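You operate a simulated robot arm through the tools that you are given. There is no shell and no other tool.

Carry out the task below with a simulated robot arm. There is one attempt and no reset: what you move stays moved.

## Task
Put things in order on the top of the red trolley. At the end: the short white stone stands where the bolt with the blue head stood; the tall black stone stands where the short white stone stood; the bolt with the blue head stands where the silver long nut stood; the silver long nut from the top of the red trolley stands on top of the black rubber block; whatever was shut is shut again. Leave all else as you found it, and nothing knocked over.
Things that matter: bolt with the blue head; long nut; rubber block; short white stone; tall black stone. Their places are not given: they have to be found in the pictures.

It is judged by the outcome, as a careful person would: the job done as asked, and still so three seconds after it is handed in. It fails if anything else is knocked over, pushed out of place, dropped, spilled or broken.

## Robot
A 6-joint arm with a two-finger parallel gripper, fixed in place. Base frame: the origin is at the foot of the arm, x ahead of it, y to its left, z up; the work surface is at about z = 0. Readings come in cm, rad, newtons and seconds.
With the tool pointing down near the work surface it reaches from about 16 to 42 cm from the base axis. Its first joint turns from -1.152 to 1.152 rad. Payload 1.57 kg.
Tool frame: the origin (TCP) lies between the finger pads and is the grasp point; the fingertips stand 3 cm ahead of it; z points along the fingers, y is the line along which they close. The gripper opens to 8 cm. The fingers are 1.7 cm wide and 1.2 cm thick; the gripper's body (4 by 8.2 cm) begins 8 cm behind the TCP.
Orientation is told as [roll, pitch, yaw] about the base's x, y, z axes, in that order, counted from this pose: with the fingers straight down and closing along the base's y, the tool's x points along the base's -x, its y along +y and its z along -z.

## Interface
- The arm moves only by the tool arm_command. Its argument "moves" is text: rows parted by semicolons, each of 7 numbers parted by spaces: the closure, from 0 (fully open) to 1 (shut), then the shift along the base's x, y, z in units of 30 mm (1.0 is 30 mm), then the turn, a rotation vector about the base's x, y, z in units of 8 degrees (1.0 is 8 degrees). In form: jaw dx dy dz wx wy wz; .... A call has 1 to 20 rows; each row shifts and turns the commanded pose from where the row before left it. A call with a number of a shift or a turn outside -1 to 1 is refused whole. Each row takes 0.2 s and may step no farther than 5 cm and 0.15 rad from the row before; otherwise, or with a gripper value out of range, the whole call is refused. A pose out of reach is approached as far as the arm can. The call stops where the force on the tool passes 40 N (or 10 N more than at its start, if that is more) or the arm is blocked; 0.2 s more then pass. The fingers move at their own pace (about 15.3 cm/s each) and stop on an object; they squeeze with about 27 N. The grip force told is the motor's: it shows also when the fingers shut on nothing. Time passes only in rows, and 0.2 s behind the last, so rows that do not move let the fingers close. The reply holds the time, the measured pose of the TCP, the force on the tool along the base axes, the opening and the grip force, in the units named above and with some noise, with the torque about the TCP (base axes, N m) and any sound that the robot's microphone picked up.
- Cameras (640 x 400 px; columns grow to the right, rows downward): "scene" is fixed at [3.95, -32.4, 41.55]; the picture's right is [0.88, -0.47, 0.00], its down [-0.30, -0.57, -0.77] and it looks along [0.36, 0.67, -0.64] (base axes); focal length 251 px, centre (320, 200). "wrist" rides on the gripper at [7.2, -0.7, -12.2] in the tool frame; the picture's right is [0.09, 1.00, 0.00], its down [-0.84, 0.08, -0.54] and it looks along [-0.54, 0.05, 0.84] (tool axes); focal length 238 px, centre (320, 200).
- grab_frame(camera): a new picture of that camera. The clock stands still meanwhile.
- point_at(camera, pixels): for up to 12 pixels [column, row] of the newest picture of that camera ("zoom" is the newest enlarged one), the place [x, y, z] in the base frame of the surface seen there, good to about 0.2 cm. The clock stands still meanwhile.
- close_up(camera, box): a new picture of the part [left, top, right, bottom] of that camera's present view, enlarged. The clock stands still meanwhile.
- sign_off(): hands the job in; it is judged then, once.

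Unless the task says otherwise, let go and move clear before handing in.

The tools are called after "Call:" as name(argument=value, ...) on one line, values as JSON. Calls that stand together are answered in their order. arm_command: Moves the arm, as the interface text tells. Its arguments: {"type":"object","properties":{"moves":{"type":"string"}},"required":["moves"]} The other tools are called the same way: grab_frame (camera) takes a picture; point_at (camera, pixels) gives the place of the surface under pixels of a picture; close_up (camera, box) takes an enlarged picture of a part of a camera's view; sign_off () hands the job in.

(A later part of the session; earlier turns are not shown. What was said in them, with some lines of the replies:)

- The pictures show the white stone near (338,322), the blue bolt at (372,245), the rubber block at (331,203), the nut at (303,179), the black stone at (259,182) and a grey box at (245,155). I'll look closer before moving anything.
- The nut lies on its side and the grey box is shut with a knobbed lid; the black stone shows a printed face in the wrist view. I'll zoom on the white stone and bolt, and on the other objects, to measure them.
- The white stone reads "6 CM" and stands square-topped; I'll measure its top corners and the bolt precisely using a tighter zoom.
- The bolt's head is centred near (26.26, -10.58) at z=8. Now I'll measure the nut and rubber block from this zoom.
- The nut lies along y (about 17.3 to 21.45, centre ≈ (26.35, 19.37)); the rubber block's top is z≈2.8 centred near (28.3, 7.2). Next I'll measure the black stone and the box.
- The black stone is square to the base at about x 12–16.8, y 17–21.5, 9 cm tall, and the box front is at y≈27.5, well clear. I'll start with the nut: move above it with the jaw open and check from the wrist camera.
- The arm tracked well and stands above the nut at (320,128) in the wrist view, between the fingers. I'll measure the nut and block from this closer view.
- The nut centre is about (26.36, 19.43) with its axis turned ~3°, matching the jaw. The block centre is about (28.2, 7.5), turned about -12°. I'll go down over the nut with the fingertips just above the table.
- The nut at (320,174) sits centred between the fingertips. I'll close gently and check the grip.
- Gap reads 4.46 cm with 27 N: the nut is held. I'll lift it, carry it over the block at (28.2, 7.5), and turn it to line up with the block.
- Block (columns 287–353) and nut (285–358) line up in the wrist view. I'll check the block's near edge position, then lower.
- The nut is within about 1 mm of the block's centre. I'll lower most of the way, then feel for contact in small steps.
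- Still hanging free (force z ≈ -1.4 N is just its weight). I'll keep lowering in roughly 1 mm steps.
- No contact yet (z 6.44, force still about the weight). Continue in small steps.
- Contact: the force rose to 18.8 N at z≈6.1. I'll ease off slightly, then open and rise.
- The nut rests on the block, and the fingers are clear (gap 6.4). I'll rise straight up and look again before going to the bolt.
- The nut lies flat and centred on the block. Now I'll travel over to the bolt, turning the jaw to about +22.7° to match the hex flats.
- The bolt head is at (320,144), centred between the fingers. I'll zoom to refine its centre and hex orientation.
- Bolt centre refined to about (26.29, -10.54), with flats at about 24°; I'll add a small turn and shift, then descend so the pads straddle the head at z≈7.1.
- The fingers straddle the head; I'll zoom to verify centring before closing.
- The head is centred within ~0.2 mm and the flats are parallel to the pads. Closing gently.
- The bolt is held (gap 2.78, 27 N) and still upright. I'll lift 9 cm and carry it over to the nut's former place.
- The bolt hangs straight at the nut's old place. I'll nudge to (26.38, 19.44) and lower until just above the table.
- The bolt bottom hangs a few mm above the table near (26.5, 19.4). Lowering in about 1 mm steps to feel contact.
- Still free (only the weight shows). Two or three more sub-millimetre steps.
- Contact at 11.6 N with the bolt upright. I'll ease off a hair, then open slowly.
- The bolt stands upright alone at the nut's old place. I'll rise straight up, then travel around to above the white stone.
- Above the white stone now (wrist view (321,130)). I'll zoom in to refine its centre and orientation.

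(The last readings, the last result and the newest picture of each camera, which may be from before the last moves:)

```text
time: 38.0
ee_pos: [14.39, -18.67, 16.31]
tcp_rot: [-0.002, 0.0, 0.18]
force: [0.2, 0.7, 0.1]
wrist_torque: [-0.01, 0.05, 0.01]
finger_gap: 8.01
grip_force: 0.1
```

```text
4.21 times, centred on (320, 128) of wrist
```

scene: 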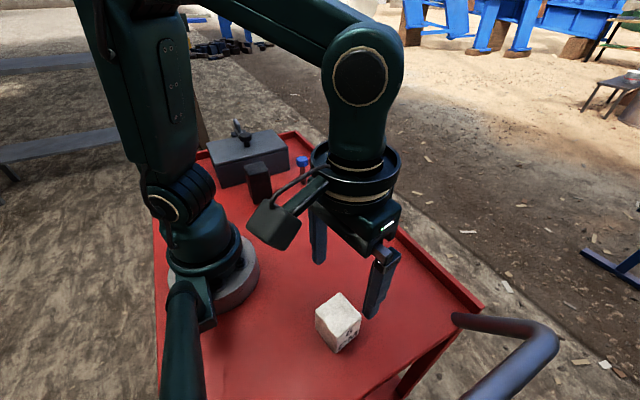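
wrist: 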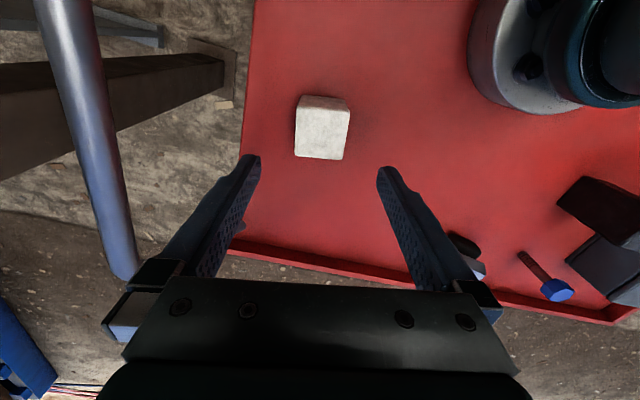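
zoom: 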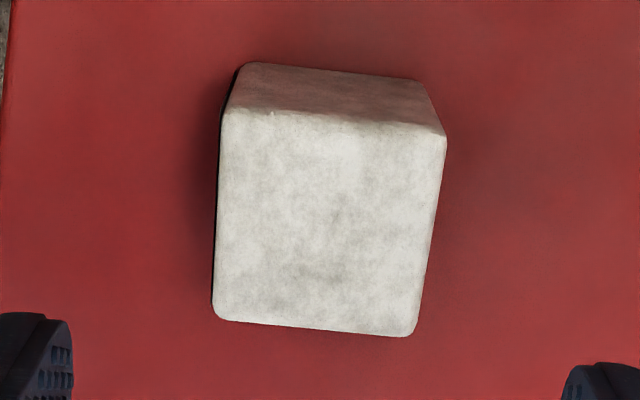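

Call:
point_at(camera="zoom", pixels=[[232, 118], [438, 140], [220, 310], [408, 328], [325, 222], [228, 210], [425, 225], [330, 128], [315, 322], [335, 90], [245, 75], [415, 90]])

```text
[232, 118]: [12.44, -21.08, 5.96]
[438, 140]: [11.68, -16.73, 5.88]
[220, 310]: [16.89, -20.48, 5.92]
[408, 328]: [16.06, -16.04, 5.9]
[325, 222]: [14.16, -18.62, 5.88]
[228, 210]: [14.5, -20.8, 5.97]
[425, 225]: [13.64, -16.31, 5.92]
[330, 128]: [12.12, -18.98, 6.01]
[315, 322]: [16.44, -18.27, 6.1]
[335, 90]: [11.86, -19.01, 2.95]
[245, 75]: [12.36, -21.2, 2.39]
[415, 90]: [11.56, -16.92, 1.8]
```

The stone's centre is about (14.30, -18.60) at 10.3°, which matches the jaw. Going down to grasp at z≈4.3.

Call:
arm_command(moves="0 -0.02 0.013 -0.6 0 0 0; 0 0 0 -0.8 0 0 0; 0 0 0 -0.8 0 0 0; 0 0 0 -0.8 0 0 0; 0 0 0 -0.6 0 0 0; 0 0 0 -0.35 0 0 0; 0 0 0 0 0 0 0; 0 0 0 0 0 0 0")

Call:
grab_frame(camera="wrist")

Call:
grab_frame(camera="scene")

```text
time: 39.8
ee_pos: [14.19, -18.55, 4.51]
tcp_rot: [0.002, 0.001, 0.181]
force: [-0.3, -1.2, 0.3]
wrist_torque: [0.0, 0.0, 0.01]
finger_gap: 8.03
grip_force: 0.1
```

```text
taken
```

wrist: 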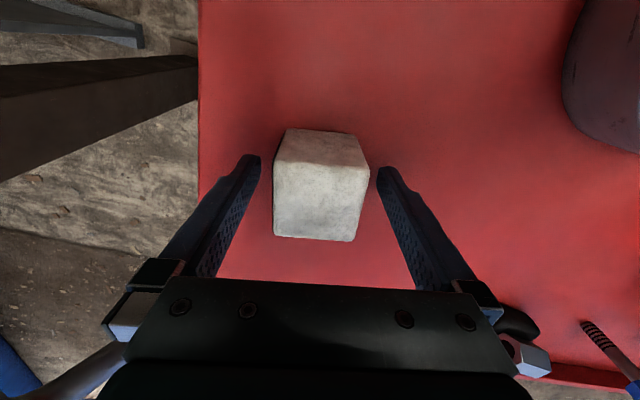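

```text
taken
```

scene: 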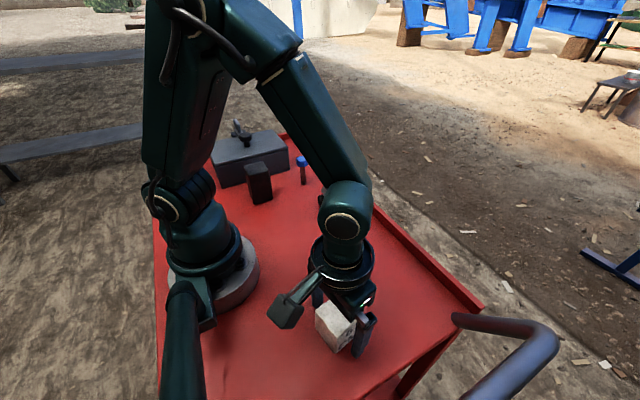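

The stone (columns 274–370) is centred between the fingers (262, 377). Closing gently.

Call:
arm_command(moves="0.25 0 0 0 0 0 0; 0.35 0 0 0 0 0 0; 0.39 0 0 0 0 0 0; 0.41 0 0 0 0 0 0; 0.43 0 0 0 0 0 0; 0.5 0 0 0 0 0 0; 1 0 0 0 0 0 0; 1 0 0 0 0 0 0")

```text
time: 41.6
ee_pos: [14.25, -18.57, 4.45]
tcp_rot: [0.0, 0.0, 0.18]
force: [1.1, -2.1, 2.6]
wrist_torque: [0.08, -0.07, -0.07]
finger_gap: 5.01
grip_force: 27.2
```

The stone is held (gap 5.01). I'll lift it and carry it to the bolt's former place at (26.29, -10.54).

Call:
arm_command(moves="1 0 0 0.2 0 0 0; 1 0 0 0.5 0 0 0; 1 0 0 0.5 0 0 0; 1 0.4 0.268 0 0 0 0; 1 0.6 0.402 0 0 0 0; 1 0.7 0.469 0 0 0 0; 1 0.7 0.469 0 0 0 0; 1 0.7 0.469 0 0 0 0; 1 0.5 0.335 0 0 0 0; 1 0.4 0.268 0 0 0 0; 1 0 0 0 0 0 0; 1 0 0 0 0 0 0")

Call:
grab_frame(camera="scene")

Call:
grab_frame(camera="wrist")

```text
time: 44.2
ee_pos: [26.32, -10.53, 7.84]
tcp_rot: [0.001, 0.0, 0.181]
force: [0.7, -0.4, -3.6]
wrist_torque: [0.02, -0.01, 0.0]
finger_gap: 4.96
grip_force: 26.8
```

```text
taken
```

scene: 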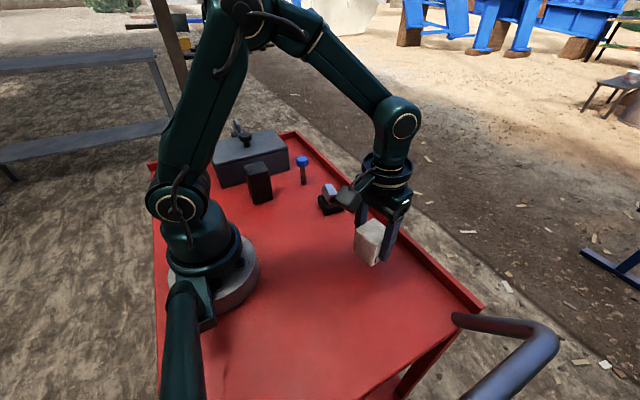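

```text
taken
```

wrist: 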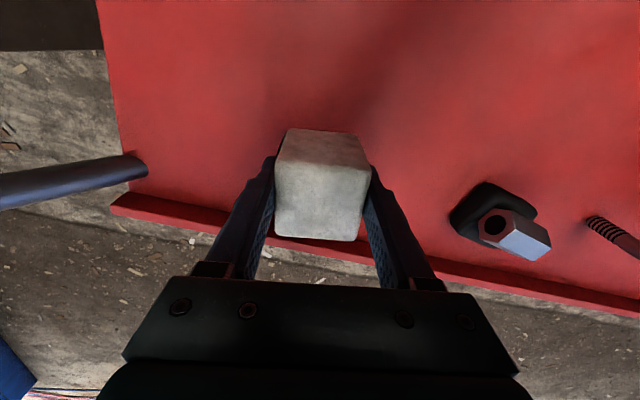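

The stone hangs above the bolt's old place at TCP (26.32, -10.53). I'll verify where its top face sits before lowering.

Call:
close_up(camera="wrist", box=[260, 115, 385, 250])

```text
2.96 times, centred on (322, 182) of wrist
```

zoom: 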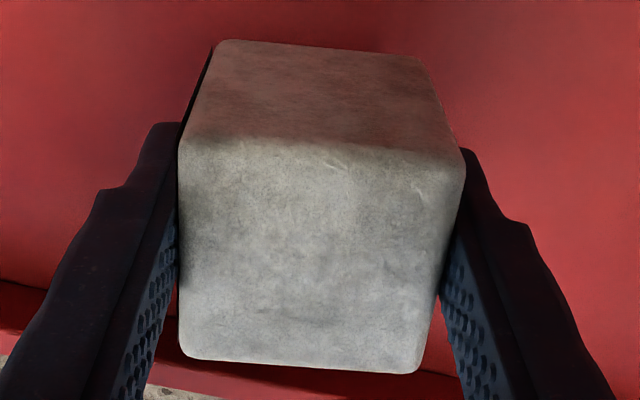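

Call:
point_at(camera="zoom", pixels=[[190, 147], [455, 165], [190, 345], [412, 362], [315, 255], [322, 155], [300, 355], [325, 100]])

```text
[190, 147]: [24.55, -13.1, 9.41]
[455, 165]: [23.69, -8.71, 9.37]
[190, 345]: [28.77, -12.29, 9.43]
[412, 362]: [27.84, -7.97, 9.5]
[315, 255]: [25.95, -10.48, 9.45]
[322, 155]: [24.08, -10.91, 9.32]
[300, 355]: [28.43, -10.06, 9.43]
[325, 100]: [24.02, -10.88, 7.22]
```

The held stone's centre is about (26.21, -10.52). I'll shift +0.8 mm in x and lower until nearly touching.

Call:
arm_command(moves="1 0.027 -0.005 -0.2 0 0 0; 1 0 0 -0.4 0 0 0; 1 0 0 -0.3 0 0 0; 1 0 0 -0.15 0 0 0; 1 0 0 -0.06 0 0 0; 1 0 0 0 0 0 0")

Call:
arm_command(moves="1 0 0 -0.03 0 0 0; 1 0 0 0 0 0 0")

Call:
arm_command(moves="1 0 0 -0.02 0 0 0; 1 0 0 0 0 0 0")

```text
time: 45.6
ee_pos: [26.32, -10.39, 4.58]
tcp_rot: [0.0, -0.001, 0.179]
force: [0.2, -0.3, -4.4]
wrist_torque: [0.01, 0.04, 0.0]
finger_gap: 4.99
grip_force: 27.2
```

```text
time: 46.2
ee_pos: [26.29, -10.65, 4.58]
tcp_rot: [0.0, 0.0, 0.18]
force: [-0.2, -0.2, -4.1]
wrist_torque: [-0.04, 0.01, -0.02]
finger_gap: 4.99
grip_force: 27.1
```

```text
time: 46.8
ee_pos: [26.35, -10.51, 4.48]
tcp_rot: [0.0, 0.002, 0.181]
force: [-0.2, 0.4, -3.8]
wrist_torque: [-0.01, 0.0, 0.01]
finger_gap: 5.01
grip_force: 27.1
```

Still hanging (about -4 N weight). Continue in 0.6 mm steps.

Call:
arm_command(moves="1 0 0 -0.02 0 0 0; 1 0 0 0 0 0 0")

Call:
arm_command(moves="1 0 0 -0.02 0 0 0; 1 0 0 0 0 0 0")

```text
time: 47.4
ee_pos: [26.28, -10.53, 4.38]
tcp_rot: [-0.002, 0.0, 0.179]
force: [-6.2, 0.5, 20.2]
wrist_torque: [0.19, 0.07, -0.14]
finger_gap: 4.99
grip_force: 27.3
```

```text
time: 48.0
ee_pos: [26.4, -10.4, 4.35]
tcp_rot: [-0.003, 0.001, 0.18]
force: [-6.1, -4.1, 19.0]
wrist_torque: [0.08, 0.0, 0.05]
finger_gap: 4.97
grip_force: 27.6
```

Contact (≈20 N). I'll ease up slightly and open slowly.

Call:
arm_command(moves="1 0 0 0.02 0 0 0; 1 0 0 0 0 0 0; 0.4 0 0 0 0 0 0; 0.36 0 0 0 0 0 0; 0.34 0 0 0 0 0 0; 0.3 0 0 0 0 0 0; 0.2 0 0 0 0 0 0; 0 0 0 0 0 0 0; 0 0 0 0 0 0 0")

Call:
grab_frame(camera="wrist")

Call:
close_up(camera="scene", box=[320, 190, 430, 290])

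```text
time: 50.0
ee_pos: [26.43, -10.62, 4.41]
tcp_rot: [0.0, -0.001, 0.177]
force: [-0.6, 0.7, 0.6]
wrist_torque: [0.01, -0.01, 0.03]
finger_gap: 8.02
grip_force: 0.1
```

```text
taken
```

wrist: 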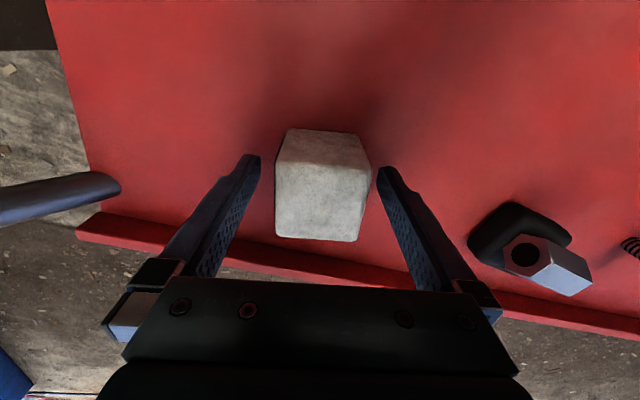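

```text
4.00 times, centred on (375, 240) of scene
```

zoom: 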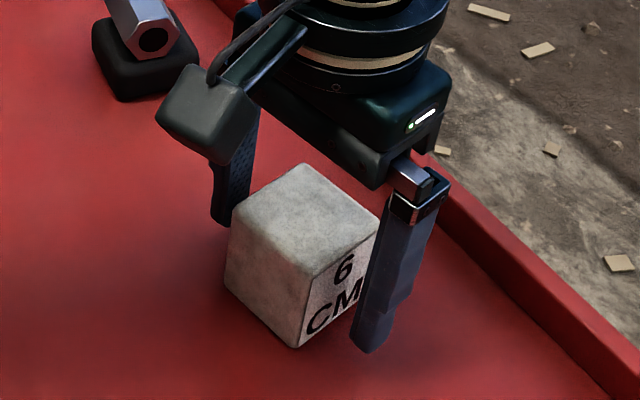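

The white stone stands squarely at the bolt's old place. I'll rise straight up and travel to above the black stone, turning the jaw to 0°.

Call:
arm_command(moves="0 0 0 0.2 0 0 0; 0 0 0 0.6 0 0 0; 0 0 0 0.8 0 0 0; 0 0 0 0.8 0 0 0; 0 0 0 0.8 0 0 0; 0 0 0 0.6 0 0 0; 0 0 0.897 0 0 0 -0.117; 0 0 0.897 0 0 0 -0.117; 0 0 0.897 0 0 0 -0.117; 0 -0.496 0.897 0 0 0 -0.117; 0 -0.496 0.897 0 0 0 -0.117; 0 -0.496 0.897 0 0 0 -0.117; 0 -0.496 0.897 0 0 0 -0.117; 0 -0.496 0.897 0 0 0 -0.117; 0 -0.496 0.897 0 0 0 -0.117; 0 -0.496 0.897 0 0 0 -0.117; 0 -0.496 0.897 0 0 0 -0.117; 0 0 0 0 0 0 0; 0 0 0 0 0 0 0")

Call:
grab_frame(camera="wrist")

Call:
grab_frame(camera="scene")

```text
time: 54.0
ee_pos: [14.37, 19.22, 15.76]
tcp_rot: [0.001, 0.003, -0.002]
force: [-0.2, -0.8, 0.3]
wrist_torque: [-0.01, 0.02, -0.04]
finger_gap: 8.0
grip_force: 0.1
```

```text
taken
```

wrist: 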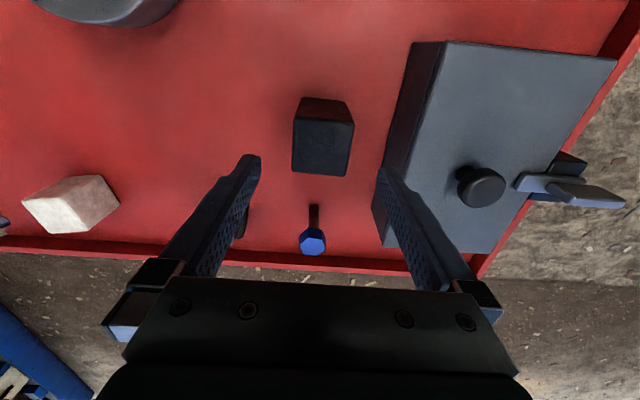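

```text
taken
```

scene: 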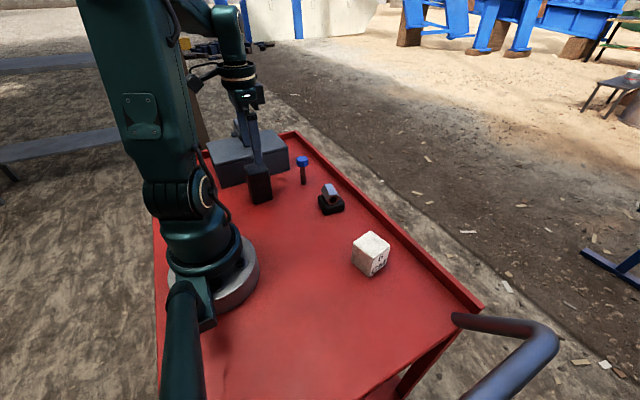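

All placed items look fine in the scene view; the black stone is at (323,137) in the wrist view. Zooming to refine its centre.

Call:
close_up(camera="wrist", box=[270, 80, 375, 190])

```text
3.64 times, centred on (322, 135) of wrist
```

zoom: 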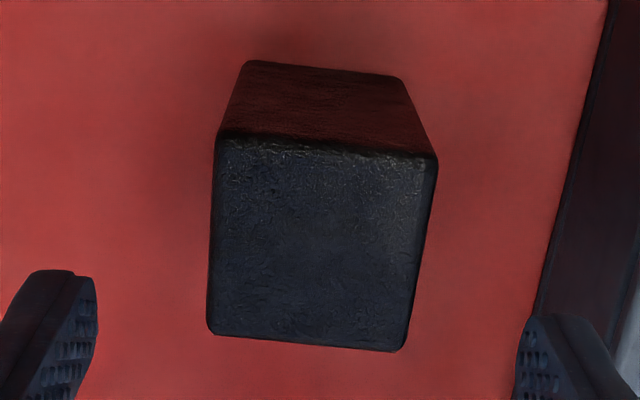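

Call:
point_at(camera="zoom", pixels=[[226, 143], [428, 165], [215, 325], [399, 341], [318, 240], [222, 235], [412, 250], [325, 152], [305, 335], [325, 105], [250, 70], [400, 85]])

```text
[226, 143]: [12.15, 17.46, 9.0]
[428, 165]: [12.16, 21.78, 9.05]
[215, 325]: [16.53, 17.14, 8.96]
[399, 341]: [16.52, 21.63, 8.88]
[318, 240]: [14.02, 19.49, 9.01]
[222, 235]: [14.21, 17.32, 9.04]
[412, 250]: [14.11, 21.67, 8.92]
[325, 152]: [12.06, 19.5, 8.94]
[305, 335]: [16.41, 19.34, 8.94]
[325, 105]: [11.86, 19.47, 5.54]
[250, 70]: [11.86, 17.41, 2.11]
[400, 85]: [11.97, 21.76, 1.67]
```

The stone's centre is about (14.38, 19.4) and square with the jaw. I'll nudge +1 mm in y and descend to z≈5.2.

Call:
arm_command(moves="0 -0.005 0.04 -0.5 0 0 0; 0 0 0 -0.7 0 0 0; 0 0 0 -0.7 0 0 0; 0 0 0 -0.7 0 0 0; 0 0 0 -0.6 0 0 0; 0 0 0 -0.3 0 0 0; 0 0 0 0 0 0 0; 0 0 0 0 0 0 0")

Call:
grab_frame(camera="wrist")

Call:
grab_frame(camera="scene")

```text
time: 55.8
ee_pos: [14.33, 19.33, 5.15]
tcp_rot: [-0.001, 0.0, -0.001]
force: [-0.3, -0.2, -0.2]
wrist_torque: [0.02, -0.01, 0.05]
finger_gap: 8.01
grip_force: 0.1
```

```text
taken
```

wrist: 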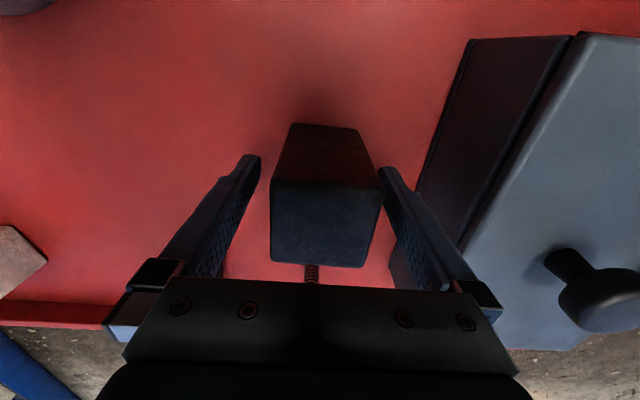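

```text
taken
```

scene: 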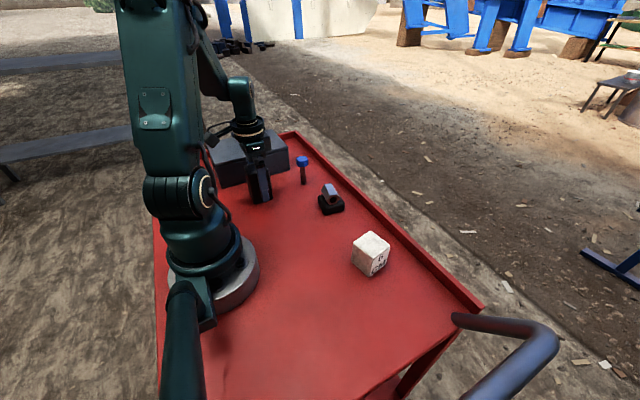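

The stone sits about 1 mm toward +y of the jaw centre (top face centre ≈ column 324). I'll nudge and close gently.

Call:
arm_command(moves="0 0.005 0.035 0 0 0 0; 0.2 0 0 0 0 0 0; 0.3 0 0 0 0 0 0; 0.34 0 0 0 0 0 0; 0.36 0 0 0 0 0 0; 0.38 0 0 0 0 0 0; 0.4 0 0 0 0 0 0; 0.5 0 0 0 0 0 0; 1 0 0 0 0 0 0; 1 0 0 0 0 0 0")

Call:
grab_frame(camera="wrist")

```text
time: 58.0
ee_pos: [14.55, 19.3, 5.22]
tcp_rot: [0.001, 0.002, -0.001]
force: [-0.2, 2.6, 0.3]
wrist_torque: [-0.02, -0.05, 0.0]
finger_gap: 5.03
grip_force: 26.8
```

```text
taken
```

wrist: 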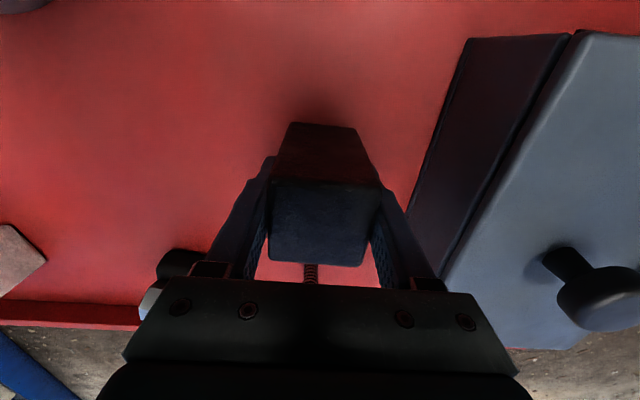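

The black stone is held (gap 5.03). I'll lift it 7.5 cm first and check.

Call:
arm_command(moves="1 0 0 0.15 0 0 0; 1 0 0 0.4 0 0 0; 1 0 0 0.6 0 0 0; 1 0 0 0.7 0 0 0; 1 0 0 0.65 0 0 0; 1 0 0 0 0 0 0; 1 0 0 0 0 0 0")

Call:
grab_frame(camera="scene")

```text
time: 59.6
ee_pos: [14.49, 19.4, 12.89]
tcp_rot: [0.001, 0.001, -0.003]
force: [0.2, 0.4, -5.2]
wrist_torque: [-0.02, -0.04, 0.04]
finger_gap: 4.99
grip_force: 27.0
```

```text
taken
```

scene: 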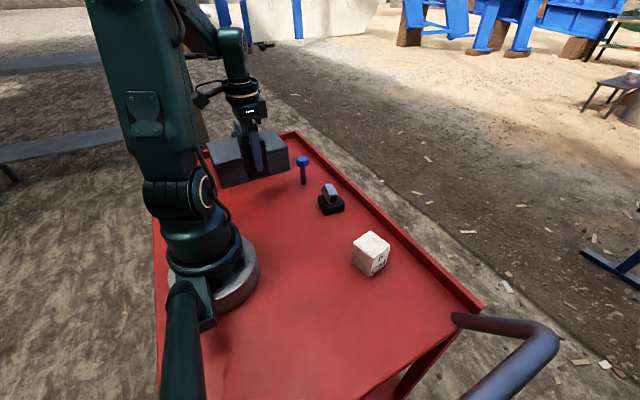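

The stone hangs level, clear of everything. I'll carry it around the base via (20, ±5) to the white stone's former place, turning to 10.3°.

Call:
arm_command(moves="1 0.16 -0.4 0 0 0 0; 1 0.28 -0.7 0 0 0 0; 1 0.31 -0.8 0 0 0 0; 1 0.31 -0.8 0 0 0 0; 1 0.31 -0.8 0 0 0 0; 1 0.31 -0.8 0 0 0 0; 1 0.18 -0.8 0 0 0 0.1; 1 0 -0.8 0 0 0 0.12; 1 0 -0.8 0 0 0 0.12; 1 0 -0.8 0 0 0 0.12; 1 -0.1 -0.8 0 0 0 0.12; 1 -0.3 -0.8 0 0 0 0.12; 1 -0.3 -0.8 0 0 0 0.12; 1 -0.3 -0.7 0 0 0 0.12; 1 -0.3 -0.7 0 0 0 0.12; 1 -0.25 -0.6 0 0 0 0.12; 1 -0.2 -0.4 0 0 0 0.11; 1 -0.1 -0.2 0 0 0 0; 1 0 0 0 0 0 0; 1 0 0 0 0 0 0")

Call:
grab_frame(camera="scene")

Call:
grab_frame(camera="wrist")

```text
time: 63.8
ee_pos: [14.38, -18.32, 12.72]
tcp_rot: [0.001, 0.0, 0.18]
force: [0.4, 0.6, -5.1]
wrist_torque: [-0.03, 0.01, -0.01]
finger_gap: 4.97
grip_force: 27.3
```

```text
taken
```

scene: 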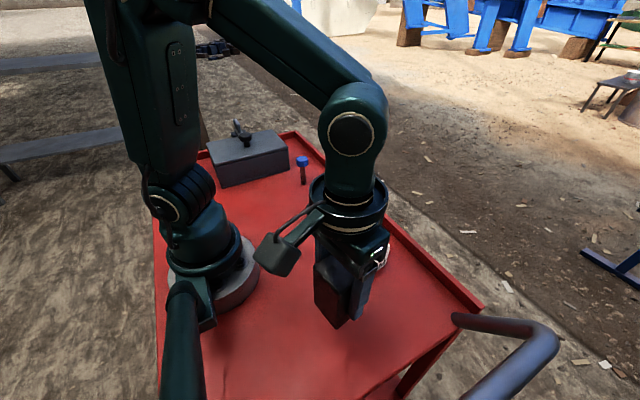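

```text
taken
```

wrist: 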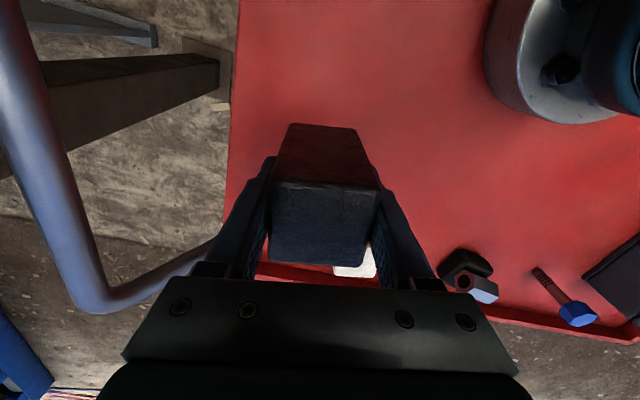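

The black stone is over the white stone's old place, roughly 3 mm short in y. I'll take two more readings to average out noise and check the held stone's top face.

Call:
arm_command(moves="1 0 0 0 0 0 0")

Call:
arm_command(moves="1 0 0 0 0 0 0")

Call:
arm_command(moves="1 0 0 0 0 0 0")

Call:
close_up(camera="wrist", box=[250, 110, 400, 275])

```text
time: 64.2
ee_pos: [14.35, -18.34, 12.75]
tcp_rot: [0.0, 0.001, 0.179]
force: [-0.8, 0.0, -6.1]
wrist_torque: [-0.03, 0.02, 0.01]
finger_gap: 5.01
grip_force: 27.7
```

```text
time: 64.6
ee_pos: [14.35, -18.32, 12.71]
tcp_rot: [0.0, 0.001, 0.18]
force: [-0.1, -0.2, -4.8]
wrist_torque: [-0.04, 0.02, 0.01]
finger_gap: 5.02
grip_force: 26.7
```

```text
time: 65.0
ee_pos: [14.46, -18.27, 12.76]
tcp_rot: [0.0, 0.0, 0.18]
force: [-0.6, 0.5, -5.9]
wrist_torque: [-0.02, 0.02, 0.0]
finger_gap: 4.99
grip_force: 26.9
```

```text
2.42 times, centred on (325, 192) of wrist
```

zoom: 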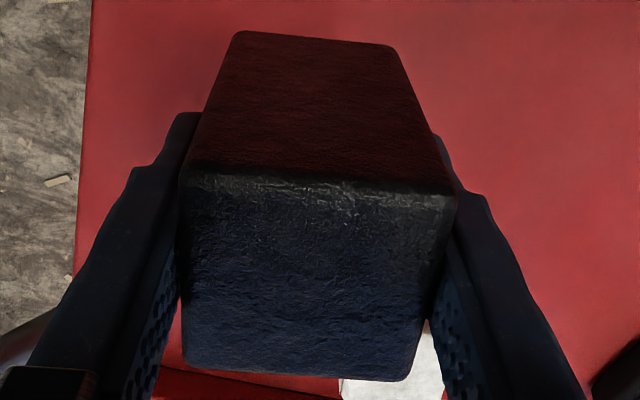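

Call:
point_at(camera="zoom", pixels=[[190, 180], [446, 198], [192, 355], [405, 372], [315, 275], [318, 185], [300, 365], [320, 110]])

```text
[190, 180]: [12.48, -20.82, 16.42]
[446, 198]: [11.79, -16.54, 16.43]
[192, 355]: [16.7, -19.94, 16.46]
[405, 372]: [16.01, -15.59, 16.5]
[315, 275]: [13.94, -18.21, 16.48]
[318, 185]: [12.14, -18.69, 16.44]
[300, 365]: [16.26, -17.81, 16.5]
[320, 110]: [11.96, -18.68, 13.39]
```

The held stone's centre is about (14.25–14.38, -18.25); I need about -3 mm in y. I'll shift and lower most of the way.

Call:
arm_command(moves="1 0 -0.1 -0.1 0 0 0; 1 0 0 -0.4 0 0 0; 1 0 0 -0.6 0 0 0; 1 0 0 -0.6 0 0 0; 1 0 0 -0.4 0 0 0; 1 0 0 -0.2 0 0 0; 1 0 0 -0.07 0 0 0; 1 0 0 0 0 0 0; 1 0 0 0 0 0 0")

Call:
close_up(camera="scene", box=[280, 240, 400, 370])

Call:
arm_command(moves="1 0 0 -0.03 0 0 0; 1 0 0 0 0 0 0")

Call:
arm_command(moves="1 0 0 -0.03 0 0 0; 1 0 0 0 0 0 0")

```text
time: 67.0
ee_pos: [14.33, -18.45, 5.74]
tcp_rot: [0.0, 0.0, 0.179]
force: [-0.4, 0.5, -6.3]
wrist_torque: [0.02, -0.01, 0.01]
finger_gap: 4.97
grip_force: 27.7
```

```text
3.08 times, centred on (340, 305) of scene
```

zoom: 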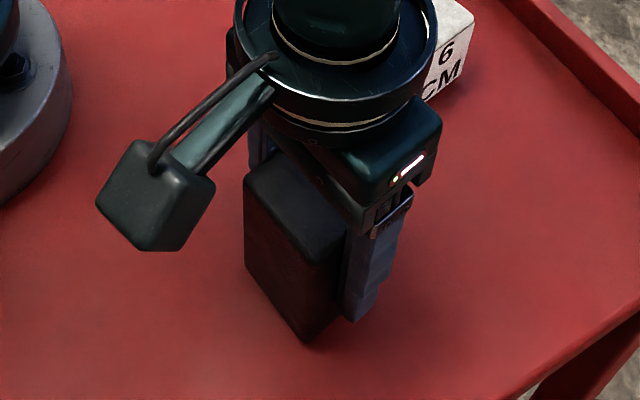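

```text
time: 67.6
ee_pos: [14.59, -18.57, 5.49]
tcp_rot: [-0.001, 0.001, 0.18]
force: [-0.4, 0.7, -5.6]
wrist_torque: [-0.04, 0.01, 0.0]
finger_gap: 5.0
grip_force: 27.5
```

```text
time: 68.2
ee_pos: [14.37, -18.55, 5.54]
tcp_rot: [0.0, 0.001, 0.179]
force: [0.7, -0.7, -6.2]
wrist_torque: [0.02, 0.01, 0.0]
finger_gap: 5.01
grip_force: 27.1
```

Still hanging; the stone's lower front corner at scene (335.8, 351.4) matches the white stone's original corner (335.4, 353) allowing for a few mm of height. Continue lowering.

Call:
arm_command(moves="1 0 0 -0.03 0 0 0; 1 0 0 0 0 0 0")

Call:
arm_command(moves="1 0 0 -0.02 0 0 0; 1 0 0 0 0 0 0")

```text
time: 68.8
ee_pos: [14.54, -18.54, 5.46]
tcp_rot: [0.001, 0.001, 0.18]
force: [-0.2, 0.3, -5.6]
wrist_torque: [0.0, 0.0, -0.05]
finger_gap: 5.01
grip_force: 26.8
```

```text
time: 69.4
ee_pos: [14.47, -18.55, 5.47]
tcp_rot: [0.0, 0.0, 0.18]
force: [0.9, -0.7, -5.7]
wrist_torque: [0.02, 0.01, 0.02]
finger_gap: 4.99
grip_force: 27.0
```

No contact yet. Averaged x reads ~14.46, so I'll trim x by -1 mm while still hanging, and continue down.

Call:
arm_command(moves="1 -0.03 0 0 0 0 0; 1 0 0 -0.02 0 0 0; 1 0 0 0 0 0 0")

Call:
arm_command(moves="1 0 0 -0.02 0 0 0; 1 0 0 0 0 0 0")

```text
time: 70.2
ee_pos: [14.37, -18.49, 5.3]
tcp_rot: [0.0, 0.0, 0.179]
force: [-0.1, 0.0, -4.7]
wrist_torque: [0.0, -0.02, 0.02]
finger_gap: 5.01
grip_force: 26.4
```

```text
time: 70.8
ee_pos: [14.54, -18.52, 5.31]
tcp_rot: [-0.001, 0.001, 0.178]
force: [-4.1, 2.8, 19.4]
wrist_torque: [0.32, 0.04, -0.23]
finger_gap: 4.99
grip_force: 26.8
```

Contact at ≈19 N. Easing off a hair, opening slowly, then checking.

Call:
arm_command(moves="1 0 0 0.01 0 0 0; 1 0 0 0 0 0 0; 0.4 0 0 0 0 0 0; 0.36 0 0 0 0 0 0; 0.34 0 0 0 0 0 0; 0.3 0 0 0 0 0 0; 0.2 0 0 0 0 0 0; 0 0 0 0 0 0 0; 0 0 0 0 0 0 0")

Call:
grab_frame(camera="wrist")

Call:
grab_frame(camera="scene")

```text
time: 72.8
ee_pos: [14.39, -18.51, 5.29]
tcp_rot: [0.001, -0.001, 0.18]
force: [0.9, 0.1, 0.9]
wrist_torque: [-0.03, 0.0, 0.01]
finger_gap: 8.02
grip_force: 0.0
```

```text
taken
```

wrist: 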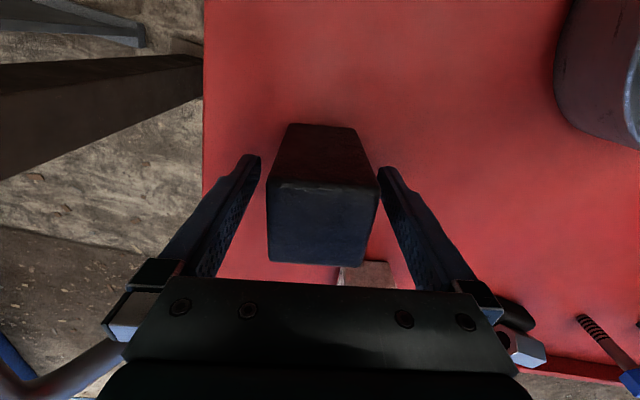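

```text
taken
```

scene: 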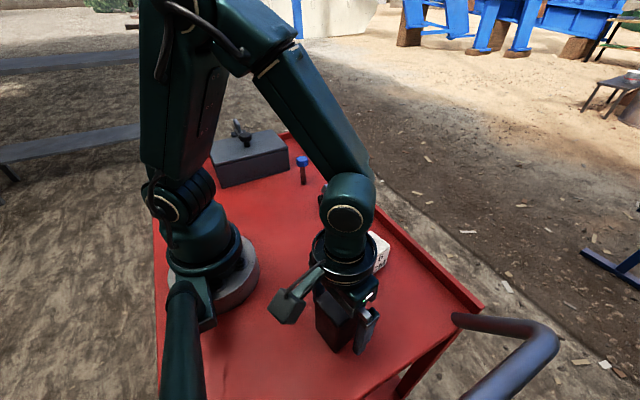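

The stone is released and the fingers are clear of it on both sides. I'll rise straight up, then go back toward the start pose for a full view.

Call:
arm_command(moves="0 0 0 0.2 0 0 0; 0 0 0 0.5 0 0 0; 0 0 0 0.8 0 0 0; 0 0 0 0.9 0 0 0; 0 0 0 0.9 0 0 0; 0 0 0 0.9 0 0 0; 0 0 0 0.9 0 0 0; 0 0 0 0.8 0 0 0; 0 0.53 0.76 0 0 0 0; 0 0.53 0.76 0 0 0 -0.2; 0 0.53 0.76 0 0 0 -0.2; 0 0.53 0.76 0 0 0 -0.2; 0 0.53 0.76 0 0 0 -0.2; 0 0.53 0.76 0 0 0 -0.2; 0 0.53 0.76 0 0 0 -0.2; 0 0.53 0.76 0 0 0 -0.1; 0 0 0 0 0 0 0; 0 0 0 0 0 0 0")

Call:
grab_frame(camera="scene")

Call:
grab_frame(camera="wrist")

```text
time: 76.6
ee_pos: [27.0, -0.4, 22.91]
tcp_rot: [0.0, 0.0, -0.003]
force: [0.0, 0.0, 0.2]
wrist_torque: [-0.03, -0.01, 0.01]
finger_gap: 8.0
grip_force: 0.0
```

```text
taken
```

scene: 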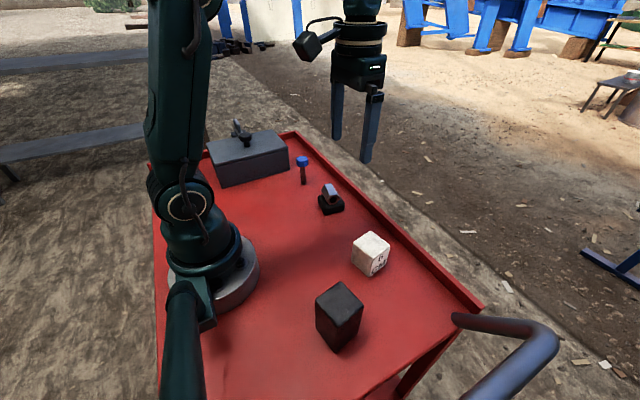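

```text
taken
```

wrist: 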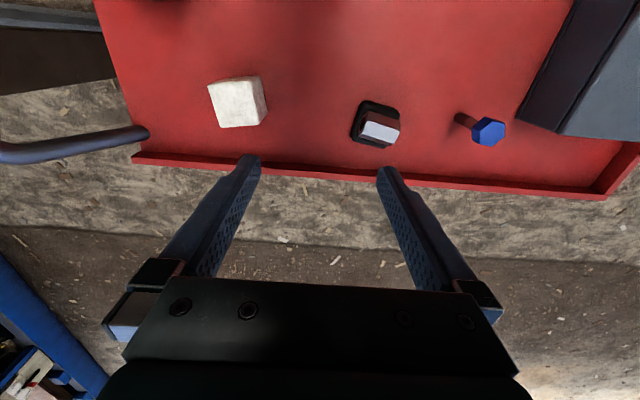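

All items look in place. I'll verify with zooms: the black stone's corners against the white stone's originals, and the nut on the block.

Call:
close_up(camera="scene", box=[300, 270, 380, 360])

Call:
point_at(camera="scene", pixels=[[340, 300], [327, 335], [350, 330], [371, 244], [358, 262], [381, 262], [303, 160], [303, 180], [331, 190], [331, 208]])

Call:
close_up(camera="scene", box=[280, 140, 360, 220])

```text
4.44 times, centred on (340, 315) of scene
```

zoom: 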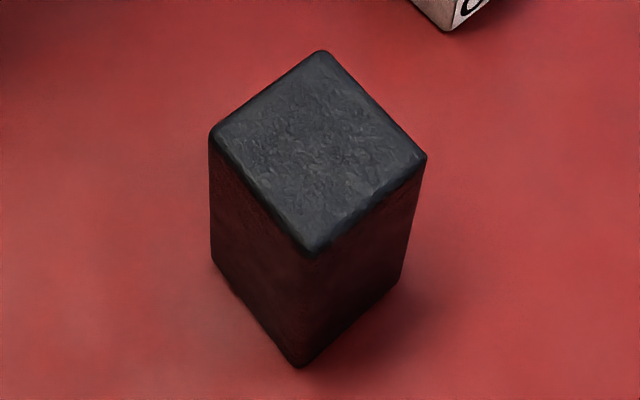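

```text
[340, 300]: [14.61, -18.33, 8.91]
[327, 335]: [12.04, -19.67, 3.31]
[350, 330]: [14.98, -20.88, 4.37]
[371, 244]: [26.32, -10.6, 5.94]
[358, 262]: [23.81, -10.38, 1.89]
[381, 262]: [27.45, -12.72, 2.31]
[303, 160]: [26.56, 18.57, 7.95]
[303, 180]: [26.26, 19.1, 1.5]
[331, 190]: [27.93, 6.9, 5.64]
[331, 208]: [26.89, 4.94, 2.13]
```

```text
5.00 times, centred on (320, 180) of scene
```

zoom: 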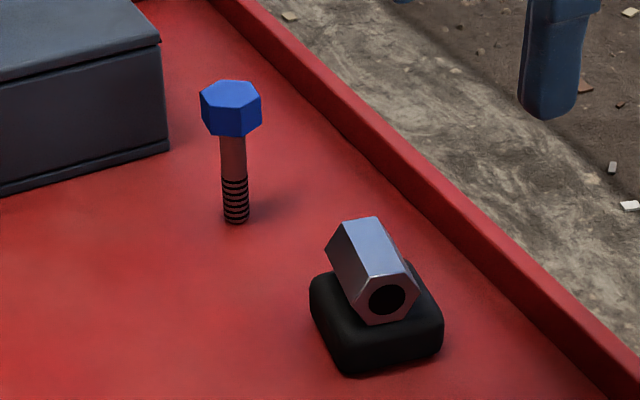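

The black stone's lower corner at scene (335.3, 352.6) matches the white stone's original (335.4, 353). The bolt stands upright at (26.4, 19.4), the white stone stands at (26.3, -10.5), the nut rests flat on the rubber block, and the box was never opened. The gripper is empty and clear, so I'm handing in.

Call:
sign_off()

```text
The job is handed in.
```

The job is handed in, and the last pictures showed everything where you asked for it, with nothing knocked over.

- **Silver long nut:** it lies flat and centred on top of the black rubber block. It was lying on its side at the start, so I kept it that way rather than standing it on end.
- **Bolt with the blue head:** it stands upright where the nut was, at about (26.4, 19.4) cm.
- **Short white stone:** it stands where the bolt was, at about (26.3, -10.5) cm.
- **Tall black stone:** it stands where the white stone was. Its lower corner matches the white stone's original one in the scene picture to within half a pixel. I turned it about 10° so it covers the same footprint.
- **Grey box:** it was shut at the start and I never opened or touched it.

The gripper is empty and clear, back close to its starting position.
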